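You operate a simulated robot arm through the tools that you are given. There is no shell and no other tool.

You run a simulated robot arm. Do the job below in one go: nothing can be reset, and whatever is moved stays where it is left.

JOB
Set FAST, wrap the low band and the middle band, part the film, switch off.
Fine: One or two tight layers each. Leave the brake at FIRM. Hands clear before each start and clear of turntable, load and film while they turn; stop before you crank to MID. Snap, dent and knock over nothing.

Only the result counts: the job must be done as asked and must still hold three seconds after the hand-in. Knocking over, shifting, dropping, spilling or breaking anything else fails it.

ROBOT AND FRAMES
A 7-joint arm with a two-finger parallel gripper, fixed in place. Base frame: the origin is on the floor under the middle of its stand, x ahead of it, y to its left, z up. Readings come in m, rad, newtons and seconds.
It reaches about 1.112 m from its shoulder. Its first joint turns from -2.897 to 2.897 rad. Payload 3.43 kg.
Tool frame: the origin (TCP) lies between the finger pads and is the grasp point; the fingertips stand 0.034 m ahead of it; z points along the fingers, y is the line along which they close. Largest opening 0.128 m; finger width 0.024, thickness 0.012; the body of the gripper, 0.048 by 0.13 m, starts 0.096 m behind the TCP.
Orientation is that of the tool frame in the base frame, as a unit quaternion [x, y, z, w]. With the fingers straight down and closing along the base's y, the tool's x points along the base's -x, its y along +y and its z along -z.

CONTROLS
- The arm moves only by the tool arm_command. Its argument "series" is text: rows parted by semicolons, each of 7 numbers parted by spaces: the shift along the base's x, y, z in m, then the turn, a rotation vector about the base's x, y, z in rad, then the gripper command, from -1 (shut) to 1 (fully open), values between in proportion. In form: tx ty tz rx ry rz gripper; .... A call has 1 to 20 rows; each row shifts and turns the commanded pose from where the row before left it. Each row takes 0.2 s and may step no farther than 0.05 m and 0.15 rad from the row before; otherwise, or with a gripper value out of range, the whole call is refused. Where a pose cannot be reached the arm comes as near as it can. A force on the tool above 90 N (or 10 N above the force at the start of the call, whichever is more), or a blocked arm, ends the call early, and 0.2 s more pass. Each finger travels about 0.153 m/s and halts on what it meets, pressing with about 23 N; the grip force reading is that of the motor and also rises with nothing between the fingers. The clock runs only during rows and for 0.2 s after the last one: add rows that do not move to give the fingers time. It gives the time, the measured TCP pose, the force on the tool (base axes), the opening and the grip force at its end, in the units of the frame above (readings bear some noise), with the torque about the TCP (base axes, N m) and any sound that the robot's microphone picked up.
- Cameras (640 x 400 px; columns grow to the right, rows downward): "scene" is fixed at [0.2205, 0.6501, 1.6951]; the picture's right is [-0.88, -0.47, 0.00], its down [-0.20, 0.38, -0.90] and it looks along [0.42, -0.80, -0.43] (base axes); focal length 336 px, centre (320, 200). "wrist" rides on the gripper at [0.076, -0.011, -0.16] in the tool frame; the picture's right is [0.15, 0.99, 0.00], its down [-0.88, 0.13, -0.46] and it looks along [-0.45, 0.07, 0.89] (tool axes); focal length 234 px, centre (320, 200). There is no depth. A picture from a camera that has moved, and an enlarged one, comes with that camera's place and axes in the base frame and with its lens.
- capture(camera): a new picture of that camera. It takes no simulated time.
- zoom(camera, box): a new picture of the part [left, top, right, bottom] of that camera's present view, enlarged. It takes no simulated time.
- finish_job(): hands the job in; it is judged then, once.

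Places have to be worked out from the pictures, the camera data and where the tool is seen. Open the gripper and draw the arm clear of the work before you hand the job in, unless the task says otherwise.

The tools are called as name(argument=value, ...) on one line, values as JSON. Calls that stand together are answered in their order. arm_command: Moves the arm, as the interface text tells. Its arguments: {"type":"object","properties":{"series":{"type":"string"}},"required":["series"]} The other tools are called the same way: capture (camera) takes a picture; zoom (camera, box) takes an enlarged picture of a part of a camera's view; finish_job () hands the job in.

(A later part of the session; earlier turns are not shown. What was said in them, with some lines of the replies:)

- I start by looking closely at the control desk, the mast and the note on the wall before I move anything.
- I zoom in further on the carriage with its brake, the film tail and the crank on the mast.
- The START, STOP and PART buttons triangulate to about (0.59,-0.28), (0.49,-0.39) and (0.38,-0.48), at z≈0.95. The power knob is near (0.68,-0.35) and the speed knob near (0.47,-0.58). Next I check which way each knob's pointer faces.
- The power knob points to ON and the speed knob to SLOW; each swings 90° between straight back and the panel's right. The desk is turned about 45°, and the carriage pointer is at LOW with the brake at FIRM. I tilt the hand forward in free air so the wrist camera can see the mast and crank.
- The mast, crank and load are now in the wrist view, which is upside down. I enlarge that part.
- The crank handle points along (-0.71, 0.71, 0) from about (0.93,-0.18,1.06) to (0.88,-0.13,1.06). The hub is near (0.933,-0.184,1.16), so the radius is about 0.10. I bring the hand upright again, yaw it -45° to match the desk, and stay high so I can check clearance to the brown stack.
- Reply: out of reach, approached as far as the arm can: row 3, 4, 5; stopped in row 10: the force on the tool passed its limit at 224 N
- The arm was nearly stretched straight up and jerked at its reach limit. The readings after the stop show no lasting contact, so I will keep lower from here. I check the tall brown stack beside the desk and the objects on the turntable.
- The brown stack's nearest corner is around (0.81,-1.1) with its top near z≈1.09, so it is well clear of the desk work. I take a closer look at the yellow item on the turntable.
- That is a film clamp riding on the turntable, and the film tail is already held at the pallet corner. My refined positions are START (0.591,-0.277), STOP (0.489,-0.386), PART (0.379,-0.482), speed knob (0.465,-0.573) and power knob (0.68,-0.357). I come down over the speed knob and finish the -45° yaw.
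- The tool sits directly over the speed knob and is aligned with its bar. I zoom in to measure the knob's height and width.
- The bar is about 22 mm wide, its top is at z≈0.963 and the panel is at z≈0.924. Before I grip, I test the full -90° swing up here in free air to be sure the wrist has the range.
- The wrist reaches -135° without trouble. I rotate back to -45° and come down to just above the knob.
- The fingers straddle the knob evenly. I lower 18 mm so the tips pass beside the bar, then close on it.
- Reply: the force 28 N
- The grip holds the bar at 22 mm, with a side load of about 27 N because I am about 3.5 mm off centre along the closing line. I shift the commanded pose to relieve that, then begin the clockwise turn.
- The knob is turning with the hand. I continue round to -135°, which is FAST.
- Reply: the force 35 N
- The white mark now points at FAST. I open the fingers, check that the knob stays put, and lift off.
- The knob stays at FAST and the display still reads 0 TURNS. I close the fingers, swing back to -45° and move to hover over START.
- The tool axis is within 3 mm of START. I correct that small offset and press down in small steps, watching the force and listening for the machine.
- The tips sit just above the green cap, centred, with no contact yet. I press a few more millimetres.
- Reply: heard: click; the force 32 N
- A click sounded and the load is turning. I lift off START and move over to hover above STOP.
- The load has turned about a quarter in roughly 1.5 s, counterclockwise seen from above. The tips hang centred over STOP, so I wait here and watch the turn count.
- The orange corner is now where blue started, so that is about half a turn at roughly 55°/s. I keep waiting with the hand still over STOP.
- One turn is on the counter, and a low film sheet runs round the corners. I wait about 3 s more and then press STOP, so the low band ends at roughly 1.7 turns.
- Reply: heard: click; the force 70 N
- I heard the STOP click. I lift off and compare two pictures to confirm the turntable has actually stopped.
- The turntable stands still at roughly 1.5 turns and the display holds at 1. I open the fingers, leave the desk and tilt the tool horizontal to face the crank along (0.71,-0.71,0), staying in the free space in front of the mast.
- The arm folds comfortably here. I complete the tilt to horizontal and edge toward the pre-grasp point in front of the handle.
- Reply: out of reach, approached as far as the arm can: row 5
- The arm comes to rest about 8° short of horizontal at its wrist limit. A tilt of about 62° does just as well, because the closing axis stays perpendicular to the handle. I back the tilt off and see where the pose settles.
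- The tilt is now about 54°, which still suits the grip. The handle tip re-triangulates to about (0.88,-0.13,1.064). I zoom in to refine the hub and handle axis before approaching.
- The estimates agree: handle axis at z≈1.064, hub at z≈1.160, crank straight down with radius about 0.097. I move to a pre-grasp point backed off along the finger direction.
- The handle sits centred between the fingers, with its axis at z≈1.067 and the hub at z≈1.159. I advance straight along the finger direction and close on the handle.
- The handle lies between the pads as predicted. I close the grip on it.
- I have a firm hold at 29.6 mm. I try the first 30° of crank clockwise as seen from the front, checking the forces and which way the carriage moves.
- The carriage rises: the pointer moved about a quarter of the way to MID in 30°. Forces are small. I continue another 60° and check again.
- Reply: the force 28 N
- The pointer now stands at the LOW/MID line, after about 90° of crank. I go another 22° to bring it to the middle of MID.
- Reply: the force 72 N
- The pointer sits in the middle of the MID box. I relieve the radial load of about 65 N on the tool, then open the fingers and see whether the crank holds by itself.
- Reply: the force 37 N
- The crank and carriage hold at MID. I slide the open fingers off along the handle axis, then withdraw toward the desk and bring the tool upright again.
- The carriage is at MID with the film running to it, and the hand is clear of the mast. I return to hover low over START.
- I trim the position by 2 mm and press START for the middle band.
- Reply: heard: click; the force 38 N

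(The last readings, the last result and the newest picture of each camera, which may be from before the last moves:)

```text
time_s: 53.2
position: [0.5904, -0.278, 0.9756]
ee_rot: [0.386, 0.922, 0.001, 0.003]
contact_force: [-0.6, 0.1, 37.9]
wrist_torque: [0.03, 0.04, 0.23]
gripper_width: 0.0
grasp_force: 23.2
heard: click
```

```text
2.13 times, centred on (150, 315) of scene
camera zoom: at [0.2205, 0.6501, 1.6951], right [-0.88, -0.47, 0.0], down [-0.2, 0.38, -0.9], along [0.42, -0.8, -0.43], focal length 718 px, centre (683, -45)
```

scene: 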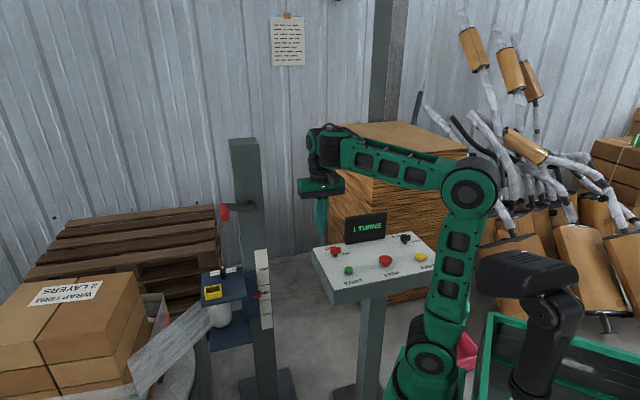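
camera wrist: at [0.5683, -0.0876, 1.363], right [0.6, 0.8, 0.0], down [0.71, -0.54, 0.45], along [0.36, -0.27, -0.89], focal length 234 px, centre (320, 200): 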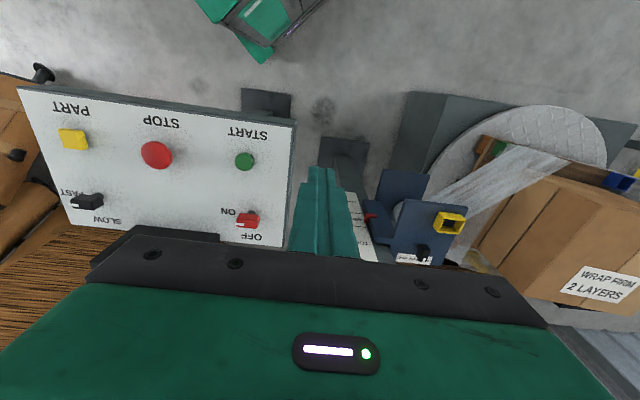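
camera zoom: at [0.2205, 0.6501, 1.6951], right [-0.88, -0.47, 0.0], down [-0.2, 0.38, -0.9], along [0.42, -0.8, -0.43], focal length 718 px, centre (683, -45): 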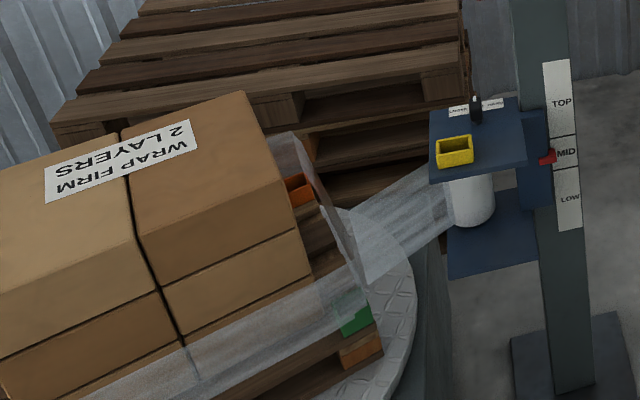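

The second run is turning. I lift off START and move to hover over STOP as before.

arm_command(series="0 0 0.045 0 0 0 -1; -0.0255 -0.0273 0 0 0 0 -1; -0.0255 -0.0273 0 0 0 0 -1; -0.0255 -0.0273 0 0 0 0 -1; -0.0255 -0.0273 -0.005 0 0 0 -1; 0 0 -0.005 0 0 0 -1")

capture(camera="scene")

zoom(camera="wrist", box=[260, 110, 380, 210])

zoom(camera="scene", box=[0, 230, 300, 400])

```text
time_s: 54.6
position: [0.4867, -0.387, 1.009]
ee_rot: [0.385, 0.923, 0.0, -0.001]
contact_force: [-1.3, 0.2, -0.1]
wrist_torque: [-0.02, 0.02, -0.03]
gripper_width: 0.0
grasp_force: 23.2
```

```text
taken
```

scene: 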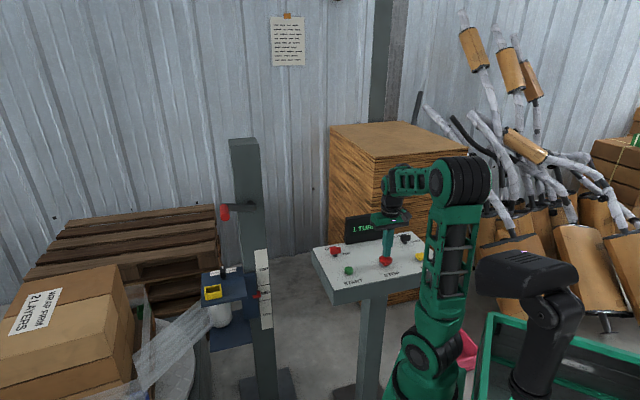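

```text
4.00 times, centred on (320, 160) of wrist
camera zoom: at [0.4271, -0.3408, 1.1685], right [0.6, 0.8, 0.0], down [0.71, -0.54, 0.45], along [0.36, -0.27, -0.89], focal length 937 px, centre (320, 360)
```

zoom: 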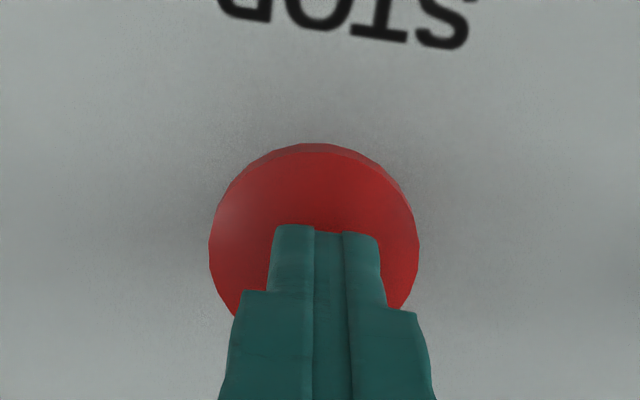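

```text
2.13 times, centred on (150, 315) of scene
camera zoom: at [0.2205, 0.6501, 1.6951], right [-0.88, -0.47, 0.0], down [-0.2, 0.38, -0.9], along [0.42, -0.8, -0.43], focal length 718 px, centre (683, -45)
```

zoom: 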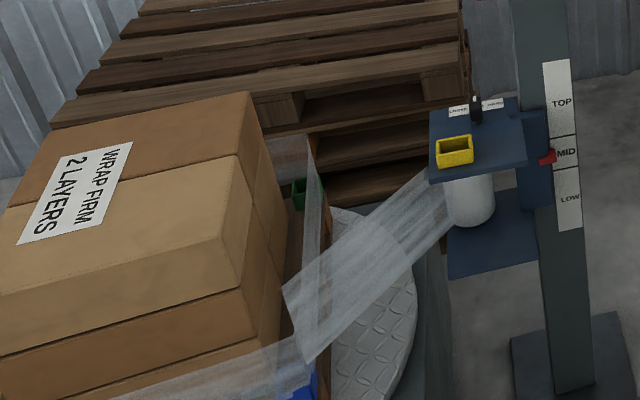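

The load turns smoothly, the film feeds at the middle height, and STOP is centred under the tips. I wait 4 s.

arm_command(series="0 0 0 0 0 0 -1; 0 0 0 0 0 0 -1; 0 0 0 0 0 0 -1; 0 0 0 0 0 0 -1; 0 0 0 0 0 0 -1; 0 0 0 0 0 0 -1; 0 0 0 0 0 0 -1; 0 0 0 0 0 0 -1; 0 0 0 0 0 0 -1; 0 0 0 0 0 0 -1; 0 0 0 0 0 0 -1; 0 0 0 0 0 0 -1; 0 0 0 0 0 0 -1; 0 0 0 0 0 0 -1; 0 0 0 0 0 0 -1; 0 0 0 0 0 0 -1; 0 0 0 0 0 0 -1; 0 0 0 0 0 0 -1; 0 0 0 0 0 0 -1; 0 0 0 0 0 0 -1")

zoom(camera="scene", box=[0, 230, 300, 400])

zoom(camera="scene", box=[320, 190, 440, 290])

```text
time_s: 58.8
position: [0.4877, -0.3858, 1.0089]
ee_rot: [0.386, 0.923, 0.0, -0.001]
contact_force: [-0.4, 0.5, 0.4]
wrist_torque: [-0.01, -0.01, -0.05]
gripper_width: 0.0002
grasp_force: 23.1
```

```text
2.13 times, centred on (150, 315) of scene
camera zoom: at [0.2205, 0.6501, 1.6951], right [-0.88, -0.47, 0.0], down [-0.2, 0.38, -0.9], along [0.42, -0.8, -0.43], focal length 718 px, centre (683, -45)
```

zoom: 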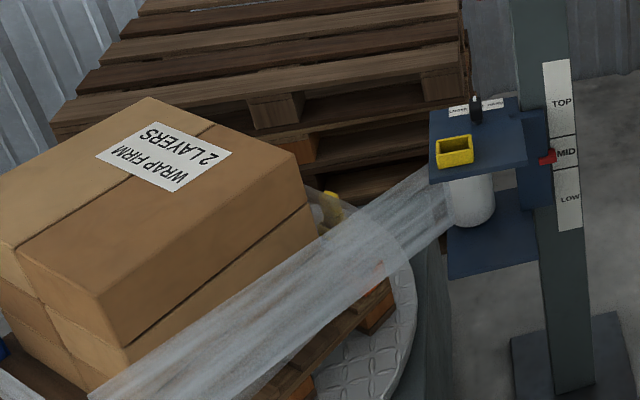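

```text
4.00 times, centred on (380, 240) of scene
camera zoom: at [0.2205, 0.6501, 1.6951], right [-0.88, -0.47, 0.0], down [-0.2, 0.38, -0.9], along [0.42, -0.8, -0.43], focal length 1346 px, centre (80, 40)
```

zoom: 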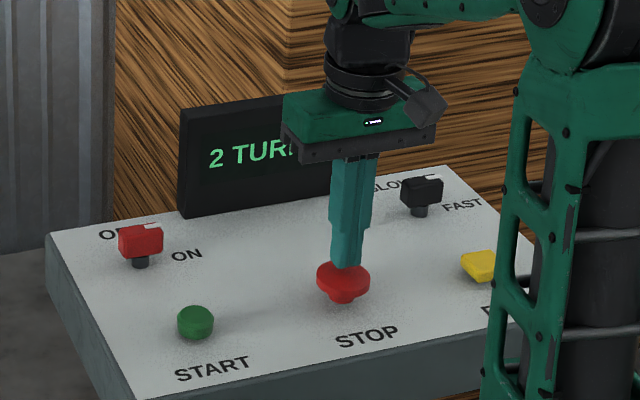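

The counter reads 2, and the middle band has about 0.9 turn so far. I wait another 1.2 s and look again.

arm_command(series="0 0 0 0 0 0 -1; 0 0 0 0 0 0 -1; 0 0 0 0 0 0 -1; 0 0 0 0 0 0 -1; 0 0 0 0 0 0 -1")

zoom(camera="scene", box=[0, 230, 300, 400])

```text
time_s: 60.0
position: [0.4876, -0.3867, 1.0098]
ee_rot: [0.385, 0.923, 0.002, -0.001]
contact_force: [-0.8, 0.1, -0.3]
wrist_torque: [0.01, 0.03, -0.01]
gripper_width: 0.0
grasp_force: 23.3
```

```text
2.13 times, centred on (150, 315) of scene
camera zoom: at [0.2205, 0.6501, 1.6951], right [-0.88, -0.47, 0.0], down [-0.2, 0.38, -0.9], along [0.42, -0.8, -0.43], focal length 718 px, centre (683, -45)
```

zoom: 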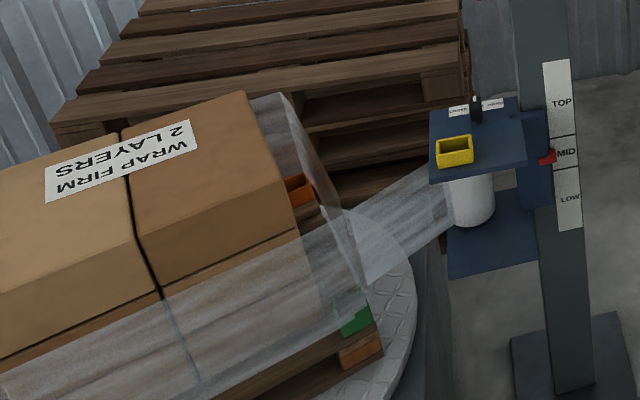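

This picture matches the one from 6.8 s earlier, so the middle band is at about 1.07 turns. I wait 3 s more and press STOP, ending near 1.55 turns.

arm_command(series="0 0 0 0 0 0 -1; 0 0 0 0 0 0 -1; 0 0 0 0 0 0 -1; 0 0 0 0 0 0 -1; 0 0 0 0 0 0 -1; 0 0 0 0 0 0 -1; 0 0 0 0 0 0 -1; 0 0 0 0 0 0 -1; 0 0 0 0 0 0 -1; 0 0 0 0 0 0 -1; 0 0 0 0 0 0 -1; 0 0 0 0 0 0 -1; 0 0 0 0 0 0 -1; 0 0 0 0 0 0 -1; 0 0 0 0 0 0 -1; 0 0 -0.012 0 0 0 -1; 0 0 -0.006 0 0 0 -1; 0 0 -0.004 0 0 0 -1; 0 0 -0.003 0 0 0 -1")

zoom(camera="scene", box=[0, 230, 300, 400])

zoom(camera="scene", box=[320, 190, 440, 290])

```text
time_s: 64.0
position: [0.4871, -0.3872, 0.9855]
ee_rot: [0.386, 0.923, 0.001, 0.002]
contact_force: [-0.8, 15.0, 60.9]
wrist_torque: [0.6, 0.13, 0.05]
gripper_width: 0.0
grasp_force: 23.5
heard: click
```

```text
2.13 times, centred on (150, 315) of scene
camera zoom: at [0.2205, 0.6501, 1.6951], right [-0.88, -0.47, 0.0], down [-0.2, 0.38, -0.9], along [0.42, -0.8, -0.43], focal length 718 px, centre (683, -45)
```

zoom: 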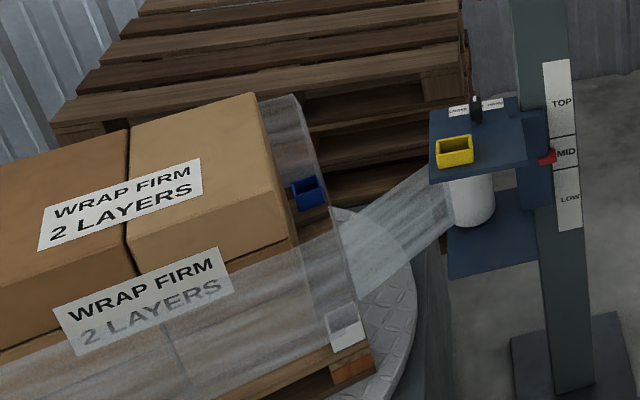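

```text
4.00 times, centred on (380, 240) of scene
camera zoom: at [0.2205, 0.6501, 1.6951], right [-0.88, -0.47, 0.0], down [-0.2, 0.38, -0.9], along [0.42, -0.8, -0.43], focal length 1346 px, centre (80, 40)
```

zoom: 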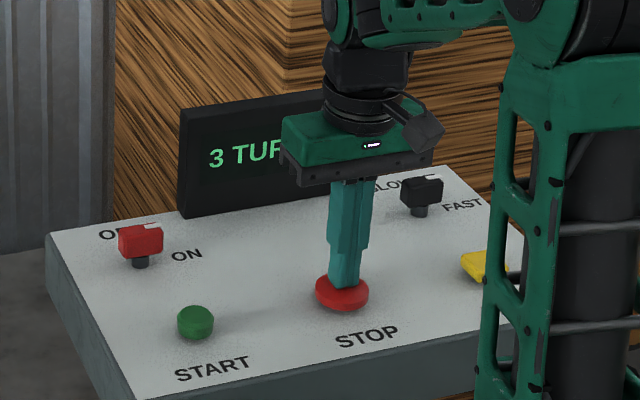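

I heard STOP click, and the display reads 3 turns in all. I lift off, confirm the turntable has stopped, and move to hover over PART.

arm_command(series="0 0 0.04 0 0 0 -1; 0 0 0.01 0 0 0 -1; -0.027 -0.0238 0 0 0 0 -1; -0.027 -0.0238 0 0 0 0 -1; -0.027 -0.0238 0 0 0 0 -1; -0.027 -0.0238 0 0 0 0 -1; 0 0 0 0 0 0 -1")

zoom(camera="scene", box=[0, 230, 300, 400])

capture(camera="wrist")

zoom(camera="scene", box=[320, 190, 460, 290])

```text
time_s: 65.6
position: [0.3795, -0.4832, 1.0327]
ee_rot: [0.386, 0.922, 0.0, -0.001]
contact_force: [0.4, -0.5, 0.4]
wrist_torque: [0.03, 0.01, 0.0]
gripper_width: 0.0
grasp_force: 22.9
```

```text
2.13 times, centred on (150, 315) of scene
camera zoom: at [0.2205, 0.6501, 1.6951], right [-0.88, -0.47, 0.0], down [-0.2, 0.38, -0.9], along [0.42, -0.8, -0.43], focal length 718 px, centre (683, -45)
```

zoom: 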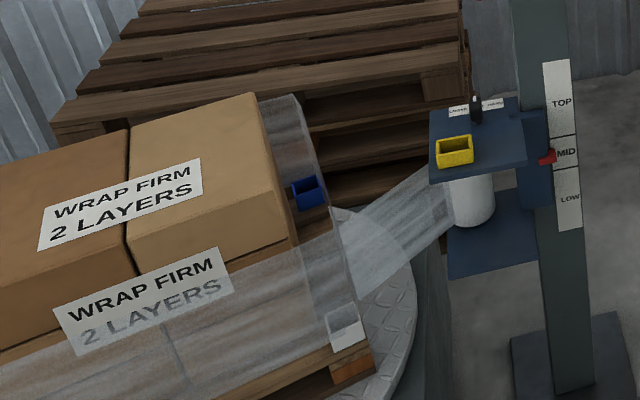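

```text
taken
camera wrist: at [0.3186, -0.4381, 1.1937], right [0.6, 0.8, 0.0], down [0.71, -0.54, 0.45], along [0.36, -0.27, -0.89], focal length 234 px, centre (320, 200)
```

wrist: 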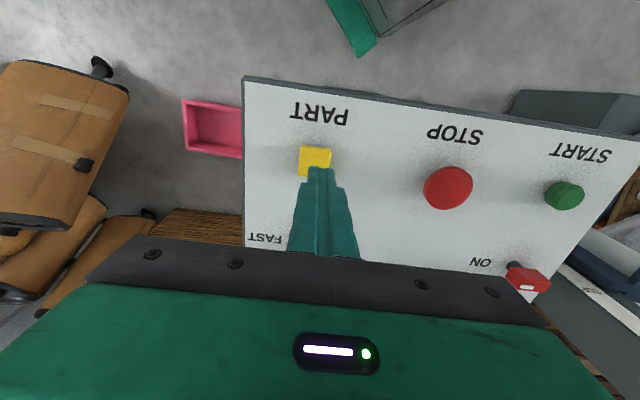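

```text
4.00 times, centred on (390, 240) of scene
camera zoom: at [0.2205, 0.6501, 1.6951], right [-0.88, -0.47, 0.0], down [-0.2, 0.38, -0.9], along [0.42, -0.8, -0.43], focal length 1346 px, centre (40, 40)
```

zoom: 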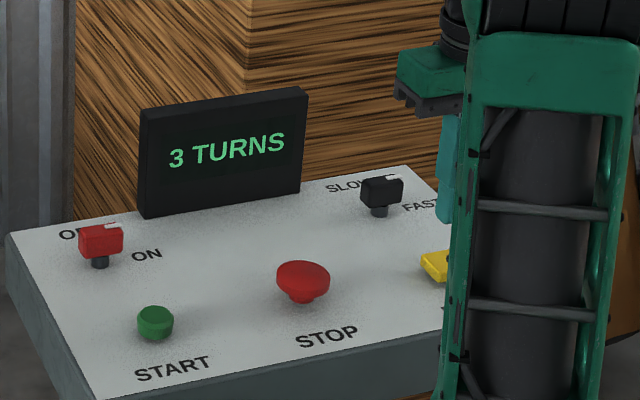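

The turntable is stationary and the display reads 3 TURNS. I check the alignment over PART.

zoom(camera="wrist", box=[260, 110, 380, 210])

```text
4.00 times, centred on (320, 160) of wrist
camera zoom: at [0.3186, -0.4381, 1.1937], right [0.6, 0.8, 0.0], down [0.71, -0.54, 0.45], along [0.36, -0.27, -0.89], focal length 937 px, centre (320, 360)
```

zoom: 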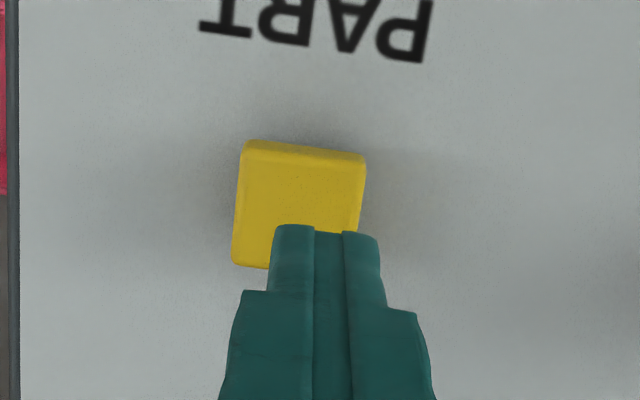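

The cap's centre is about 5 mm off toward -y. I shift and press PART in small steps.

arm_command(series="-0.001 -0.005 -0.02 0 0 0 -1; 0 0 -0.02 0 0 0 -1; 0 0 -0.006 0 0 0 -1; 0 0 -0.005 0 0 0 -1; 0 0 -0.004 0 0 0 -1")

zoom(camera="scene", box=[0, 230, 300, 400])

zoom(camera="wrist", box=[260, 110, 380, 210])

```text
time_s: 66.8
position: [0.3785, -0.4881, 0.9792]
ee_rot: [0.386, 0.922, 0.0, 0.0]
contact_force: [1.5, -1.3, 3.4]
wrist_torque: [-0.08, -0.05, -0.01]
gripper_width: 0.0002
grasp_force: 23.1
heard: click
```

```text
2.13 times, centred on (150, 315) of scene
camera zoom: at [0.2205, 0.6501, 1.6951], right [-0.88, -0.47, 0.0], down [-0.2, 0.38, -0.9], along [0.42, -0.8, -0.43], focal length 718 px, centre (683, -45)
```

zoom: 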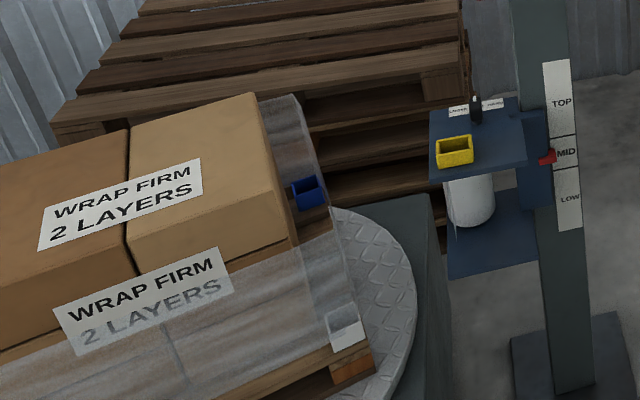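

```text
4.00 times, centred on (320, 160) of wrist
camera zoom: at [0.319, -0.4418, 1.1385], right [0.6, 0.8, 0.0], down [0.71, -0.54, 0.46], along [0.36, -0.27, -0.89], focal length 937 px, centre (320, 360)
```

zoom: 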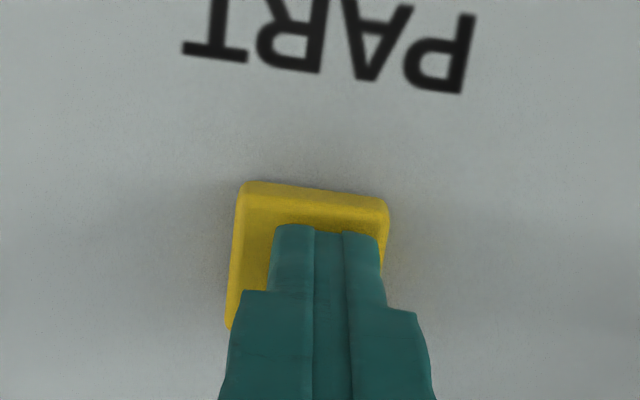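

The film run between the roll and the load is gone, so the cut worked. I lift off, open the fingers, yaw to -135° and move over the power knob.

arm_command(series="0 0 0.04 0 0 0 -1; 0 0 0.045 0 0 0 -1; 0.0274 0.0119 0.04 0 0 -0.1428 -0.5; 0.0274 0.0119 0 0 0 -0.1428 0; 0.0274 0.0119 0 0 0 -0.1428 0; 0.0274 0.0119 0 0 0 -0.1428 0; 0.0274 0.0119 0 0 0 -0.1428 0; 0.0274 0.0119 0 0 0 -0.1428 0; 0.0274 0.0119 0 0 0 -0.1428 0; 0.0274 0.0119 0 0 0 -0.1428 0; 0.0274 0.0119 0 0 0 -0.1428 0; 0.0274 0.0119 0 0 0 -0.1428 0; 0.0274 0.0119 0 0 0 -0.1428 0; 0 0 0 0 0 0 0")

capture(camera="wrist")

capture(camera="scene")

zoom(camera="wrist", box=[240, 80, 420, 220])

```text
time_s: 69.8
position: [0.6823, -0.3541, 1.1035]
ee_rot: [0.925, 0.379, 0.0, 0.0]
contact_force: [-0.2, 0.6, -0.5]
wrist_torque: [0.0, 0.0, 0.03]
gripper_width: 0.0642
grasp_force: 0.0
```

```text
taken
camera wrist: at [0.7284, -0.294, 1.2623], right [0.8, -0.6, 0.0], down [-0.54, -0.71, 0.46], along [-0.27, -0.36, -0.89], focal length 234 px, centre (320, 200)
```

wrist: 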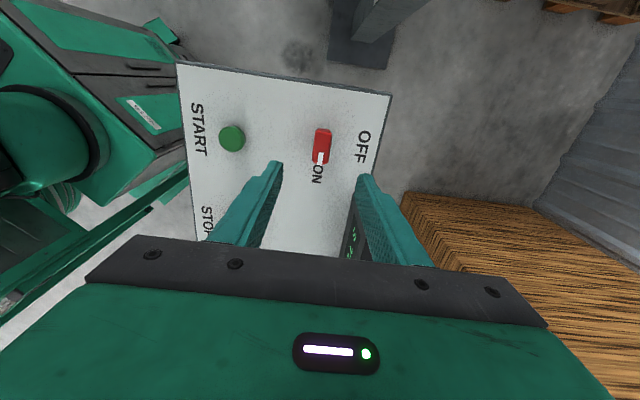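

```text
taken
```

scene: 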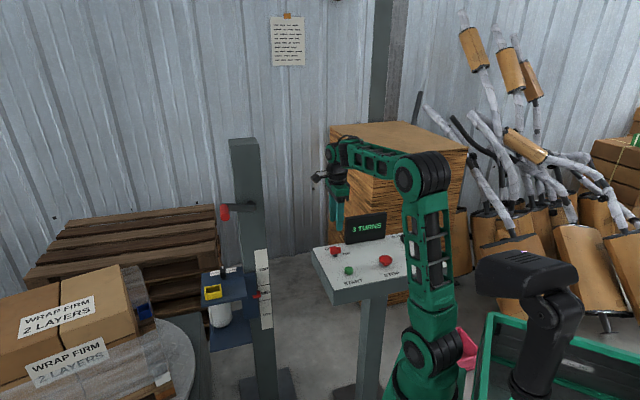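

```text
2.86 times, centred on (330, 150) of wrist
camera zoom: at [0.7284, -0.294, 1.2623], right [0.8, -0.6, 0.0], down [-0.54, -0.71, 0.46], along [-0.27, -0.36, -0.89], focal length 669 px, centre (291, 343)
```

zoom: 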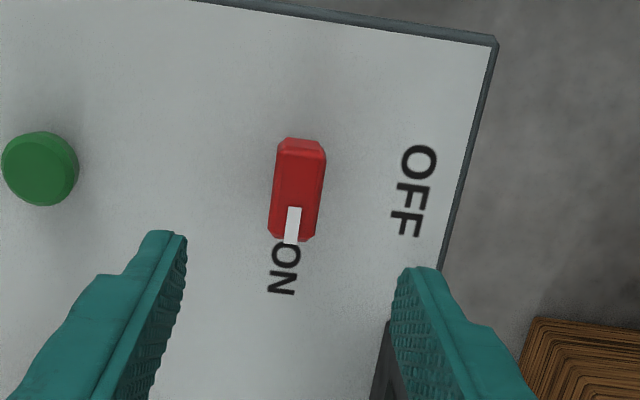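

The hand is square over the power knob at ON, and the display's edge is a safe 4 cm away. I trim slightly and descend around the bar.

arm_command(series="0 -0.0025 -0.04 0 0 0 0; 0 0 -0.04 0 0 0 0; 0 0 -0.035 0 0 0 0; 0 0 0 0 0 0 0")

zoom(camera="wrist", box=[240, 100, 400, 220])

zoom(camera="scene", box=[300, 170, 420, 280])

```text
time_s: 70.8
position: [0.6806, -0.3589, 0.9889]
ee_rot: [0.925, 0.379, 0.0, 0.001]
contact_force: [-0.3, -0.1, 0.8]
wrist_torque: [0.0, 0.01, 0.02]
gripper_width: 0.0639
grasp_force: 0.1
```

```text
3.33 times, centred on (320, 160) of wrist
camera zoom: at [0.727, -0.2971, 1.1471], right [0.8, -0.6, 0.0], down [-0.54, -0.71, 0.46], along [-0.27, -0.36, -0.89], focal length 781 px, centre (320, 333)
```

zoom: 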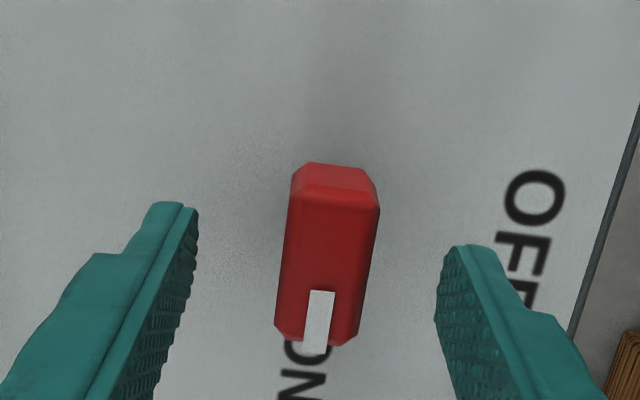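

```text
3.64 times, centred on (360, 225) of scene
camera zoom: at [0.2205, 0.6501, 1.6951], right [-0.88, -0.47, 0.0], down [-0.2, 0.38, -0.9], along [0.42, -0.8, -0.43], focal length 1223 px, centre (174, 109)
```

zoom: 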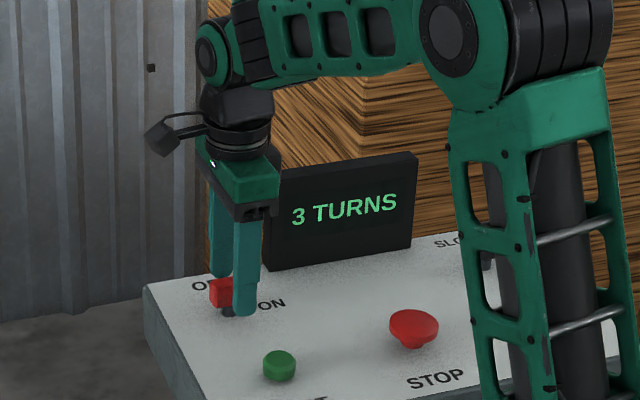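

Comparing with the speed-knob view, the bar sits about 2 mm toward the right finger and 2 mm nearer the camera. I apply that correction, lower to grip depth and close.

arm_command(series="0.0025 0 -0.01 0 0 0 0; 0 0 -0.011 0 0 0 0; 0 0 0 0 0 0 0; 0 0 0 0 0 0 -0.6; 0 0 0 0 0 0 -1; 0 0 0 0 0 0 -1")

zoom(camera="wrist", box=[240, 100, 400, 220])

```text
time_s: 72.2
position: [0.6822, -0.3577, 0.9667]
ee_rot: [0.925, 0.38, 0.0, 0.001]
contact_force: [-3.9, 4.6, -2.5]
wrist_torque: [0.06, -0.07, 0.21]
gripper_width: 0.0216
grasp_force: 44.6
```

```text
3.33 times, centred on (320, 160) of wrist
camera zoom: at [0.7291, -0.2965, 1.1262], right [0.8, -0.6, 0.0], down [-0.53, -0.71, 0.46], along [-0.27, -0.36, -0.89], focal length 781 px, centre (320, 333)
```

zoom: 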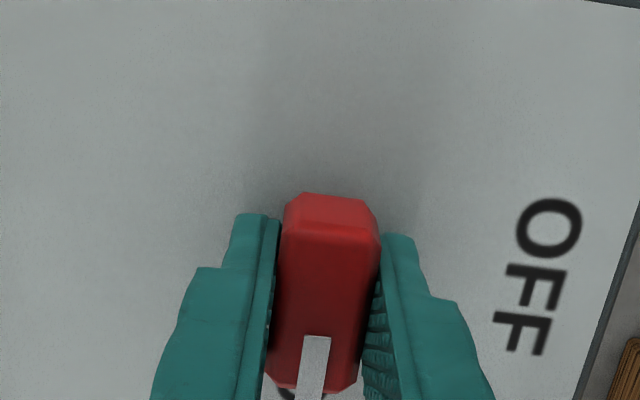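

The grip is well centred, with a side load of only about 6 N. I turn the knob a quarter turn counterclockwise to OFF.

arm_command(series="0 0 0 0 0 0.132 -1; 0 0 0 0 0 0.132 -1; 0 0 0 0 0 0.132 -1; 0 0 0 0 0 0.132 -1; 0 0 0 0 0 0.132 -1; 0 0 0 0 0 0.132 -1; 0 0 0 0 0 0.132 -1; 0 0 0 0 0 0.132 -1; 0 0 0 0 0 0.132 -1; 0 0 0 0 0 0.132 -1; 0 0 0 0 0 0.132 -1; 0 0 0 0 0 0.132 -1; 0 0 0 0 0 0 -1")

capture(camera="wrist")

zoom(camera="scene", box=[300, 170, 420, 280])

```text
time_s: 75.0
position: [0.6827, -0.3572, 0.9663]
ee_rot: [0.379, 0.925, 0.0, -0.001]
contact_force: [2.8, 17.3, -23.1]
wrist_torque: [-0.28, -0.31, -0.42]
gripper_width: 0.0218
grasp_force: 45.1
```

```text
taken
camera wrist: at [0.6228, -0.3131, 1.1266], right [0.59, 0.81, 0.0], down [0.72, -0.53, 0.45], along [0.37, -0.27, -0.89], focal length 234 px, centre (320, 200)
```

wrist: 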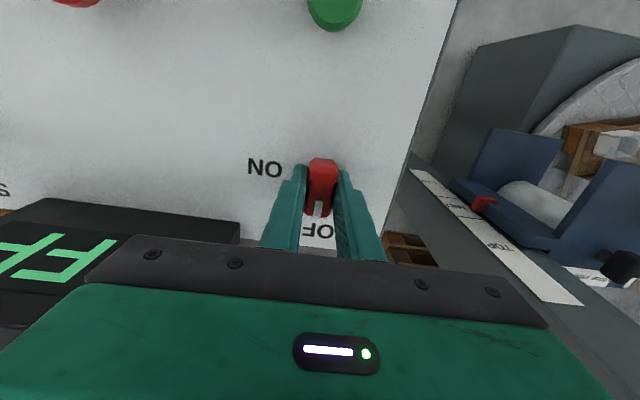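

```text
3.64 times, centred on (360, 225) of scene
camera zoom: at [0.2205, 0.6501, 1.6951], right [-0.88, -0.47, 0.0], down [-0.2, 0.38, -0.9], along [0.42, -0.8, -0.43], focal length 1223 px, centre (174, 109)
```

zoom: 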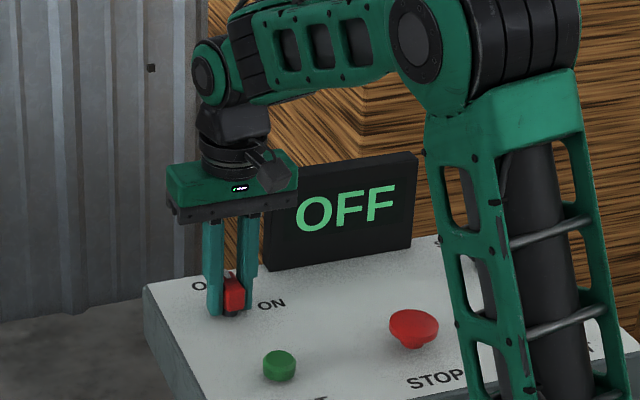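

The display now shows OFF and the knob's mark points to OFF. I release the knob, lift straight up and draw clear of the desk.

arm_command(series="0 0 0 0 0 0 -0.3; 0 0 0 0 0 0 0; 0 0 0 0 0 0 0; 0 0 0.025 0 0 0 0; 0 0 0.045 0 0 0 0; 0 0 0.045 0 0 0 0; 0 0 0.04 0 0 0 0; -0.035 0.02 0.02 0 0 0 0.5; -0.035 0.02 0 0 0 0 1; -0.035 0.02 0 0 0 0 1; -0.035 0.02 0 0 0 0 1; -0.035 0.02 0 0 0 0 1; 0 0 0 0 0 0 1")

capture(camera="scene")

zoom(camera="scene", box=[300, 190, 460, 300])

zoom(camera="scene", box=[0, 190, 300, 400])

capture(camera="wrist")

```text
time_s: 77.8
position: [0.5069, -0.2583, 1.142]
ee_rot: [0.38, 0.925, 0.001, -0.001]
contact_force: [0.9, -0.3, -0.3]
wrist_torque: [-0.01, -0.04, 0.0]
gripper_width: 0.1279
grasp_force: 0.0
```

```text
taken
```

scene: 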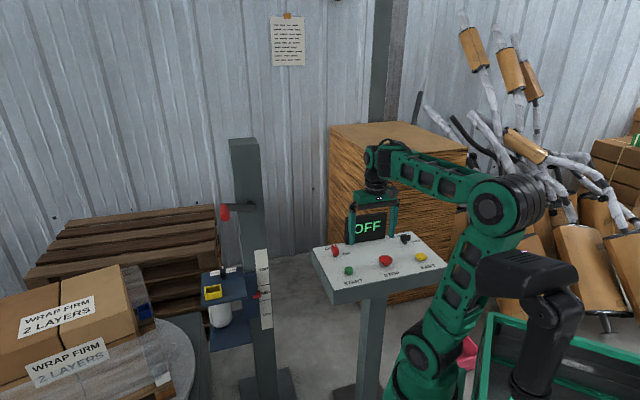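

```text
3.64 times, centred on (380, 245) of scene
camera zoom: at [0.2205, 0.6501, 1.6951], right [-0.88, -0.47, 0.0], down [-0.2, 0.38, -0.9], along [0.42, -0.8, -0.43], focal length 1223 px, centre (102, 36)
```

zoom: 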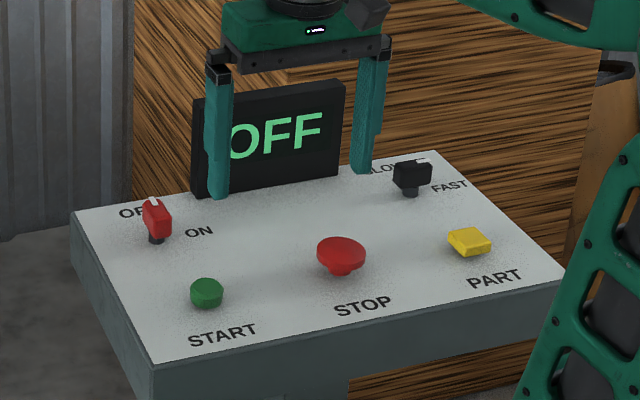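

```text
1.90 times, centred on (150, 295) of scene
camera zoom: at [0.2205, 0.6501, 1.6951], right [-0.88, -0.47, 0.0], down [-0.2, 0.38, -0.9], along [0.42, -0.8, -0.43], focal length 641 px, centre (644, 19)
```

zoom: 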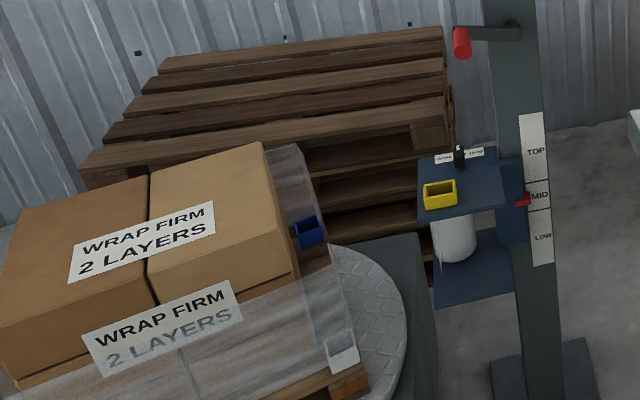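

```text
taken
camera wrist: at [0.4466, -0.2138, 1.3009], right [0.59, 0.81, 0.0], down [0.72, -0.53, 0.45], along [0.37, -0.27, -0.89], focal length 234 px, centre (320, 200)
```

wrist: 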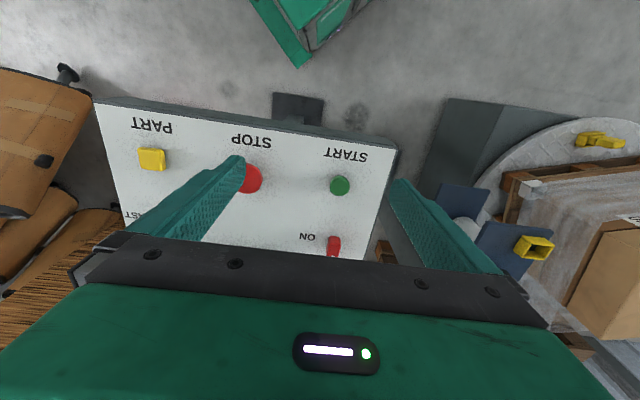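

Everything reads as asked: OFF, FAST, pointer at MID, film parted. I take one last look at the wrapped load and the brake before handing in.

zoom(camera="wrist", box=[460, 120, 640, 280])

zoom(camera="scene", box=[195, 255, 285, 335])

zoom(camera="scene", box=[0, 260, 200, 400])

```text
2.50 times, centred on (550, 200) of wrist
camera zoom: at [0.4466, -0.2138, 1.3009], right [0.59, 0.81, 0.0], down [0.72, -0.53, 0.45], along [0.37, -0.27, -0.89], focal length 585 px, centre (-255, 200)
```

zoom: 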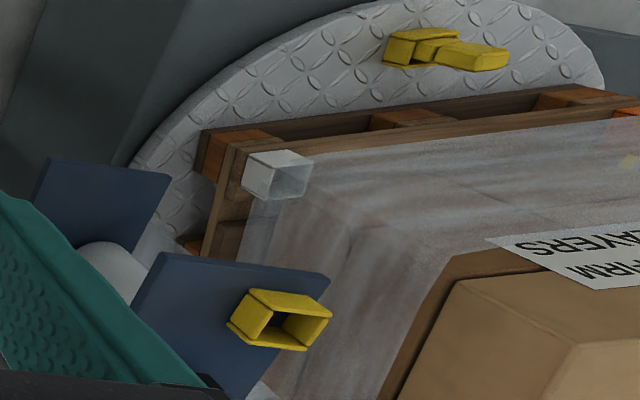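

```text
5.00 times, centred on (240, 295) of scene
camera zoom: at [0.2205, 0.6501, 1.6951], right [-0.88, -0.47, 0.0], down [-0.2, 0.38, -0.9], along [0.42, -0.8, -0.43], focal length 1682 px, centre (720, -275)
```

zoom: 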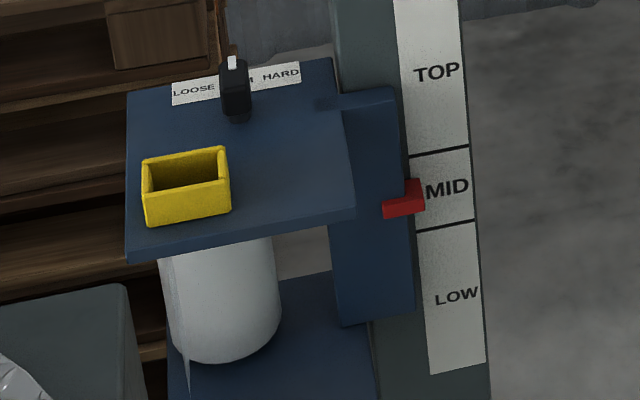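

```text
2.86 times, centred on (100, 330) of scene
camera zoom: at [0.2205, 0.6501, 1.6951], right [-0.88, -0.47, 0.0], down [-0.2, 0.38, -0.9], along [0.42, -0.8, -0.43], focal length 961 px, centre (949, -171)
```

zoom: 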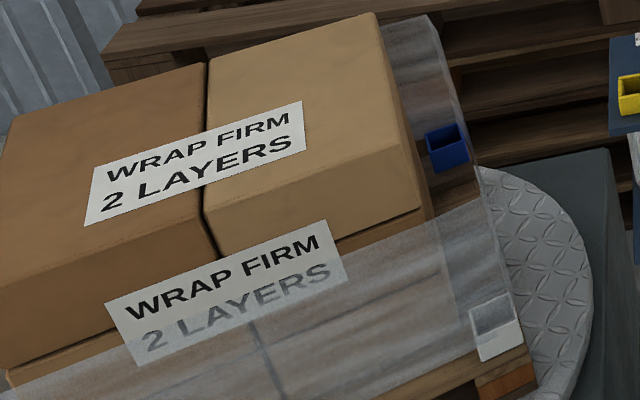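

Both bands are wrapped, the film end hangs free at the roll, the brake is at FIRM and nothing has been disturbed. I draw the open hand back a little farther from the desk and then hand in.

arm_command(series="-0.03 0.03 0.01 0 0 0 1; -0.03 0.03 0.01 0 0 0 1; -0.03 0.03 0.01 0 0 0 1; 0 0 0 0 0 0 1; 0 0 0 0 0 0 1")

capture(camera="scene")

```text
time_s: 79.0
position: [0.4158, -0.1694, 1.1715]
ee_rot: [0.38, 0.925, 0.0, -0.001]
contact_force: [-0.2, 0.4, -0.7]
wrist_torque: [-0.04, -0.03, -0.02]
gripper_width: 0.1281
grasp_force: 0.1
```

```text
taken
```

scene: 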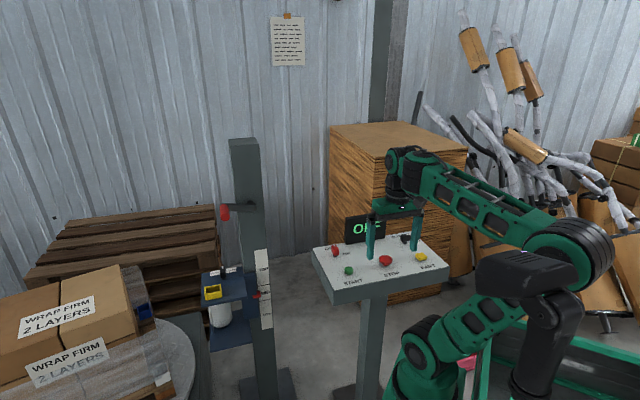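

The hand is open and clear of the desk, the machine is off, and the scene is steady. I hand the job in.

finish_job()

```text
The job is handed in.
```

The job is done and handed in; I have not seen the result of the judging. At hand-in the machine was off and the load stood wrapped in both bands.

- **Speed:** the knob is at FAST.
- **Low band:** about 1.5 turns, judged from the pictures; I stopped the machine before touching the crank.
- **Middle band:** about 1.55 turns, judged the same way. The carriage pointer sits in the middle of MID, and the display read 3 turns in all before switch-off.
- **Film:** parted with the turntable standing still. The wrap did not snap, and a short end hangs at the roll.
- **Brake:** left at FIRM, never touched.
- **Power:** off, with the display reading OFF.

At both starts the hand was at the desk, and it stayed there, clear of the turntable, load and film, while they turned. The pictures show nothing knocked over, dented or shifted.

Early on, the arm reached its limit in free air above the desk, and the force reading spiked to 224 N before the move stopped itself. I saw nothing near the hand at that point, and the reading afterwards showed no contact.
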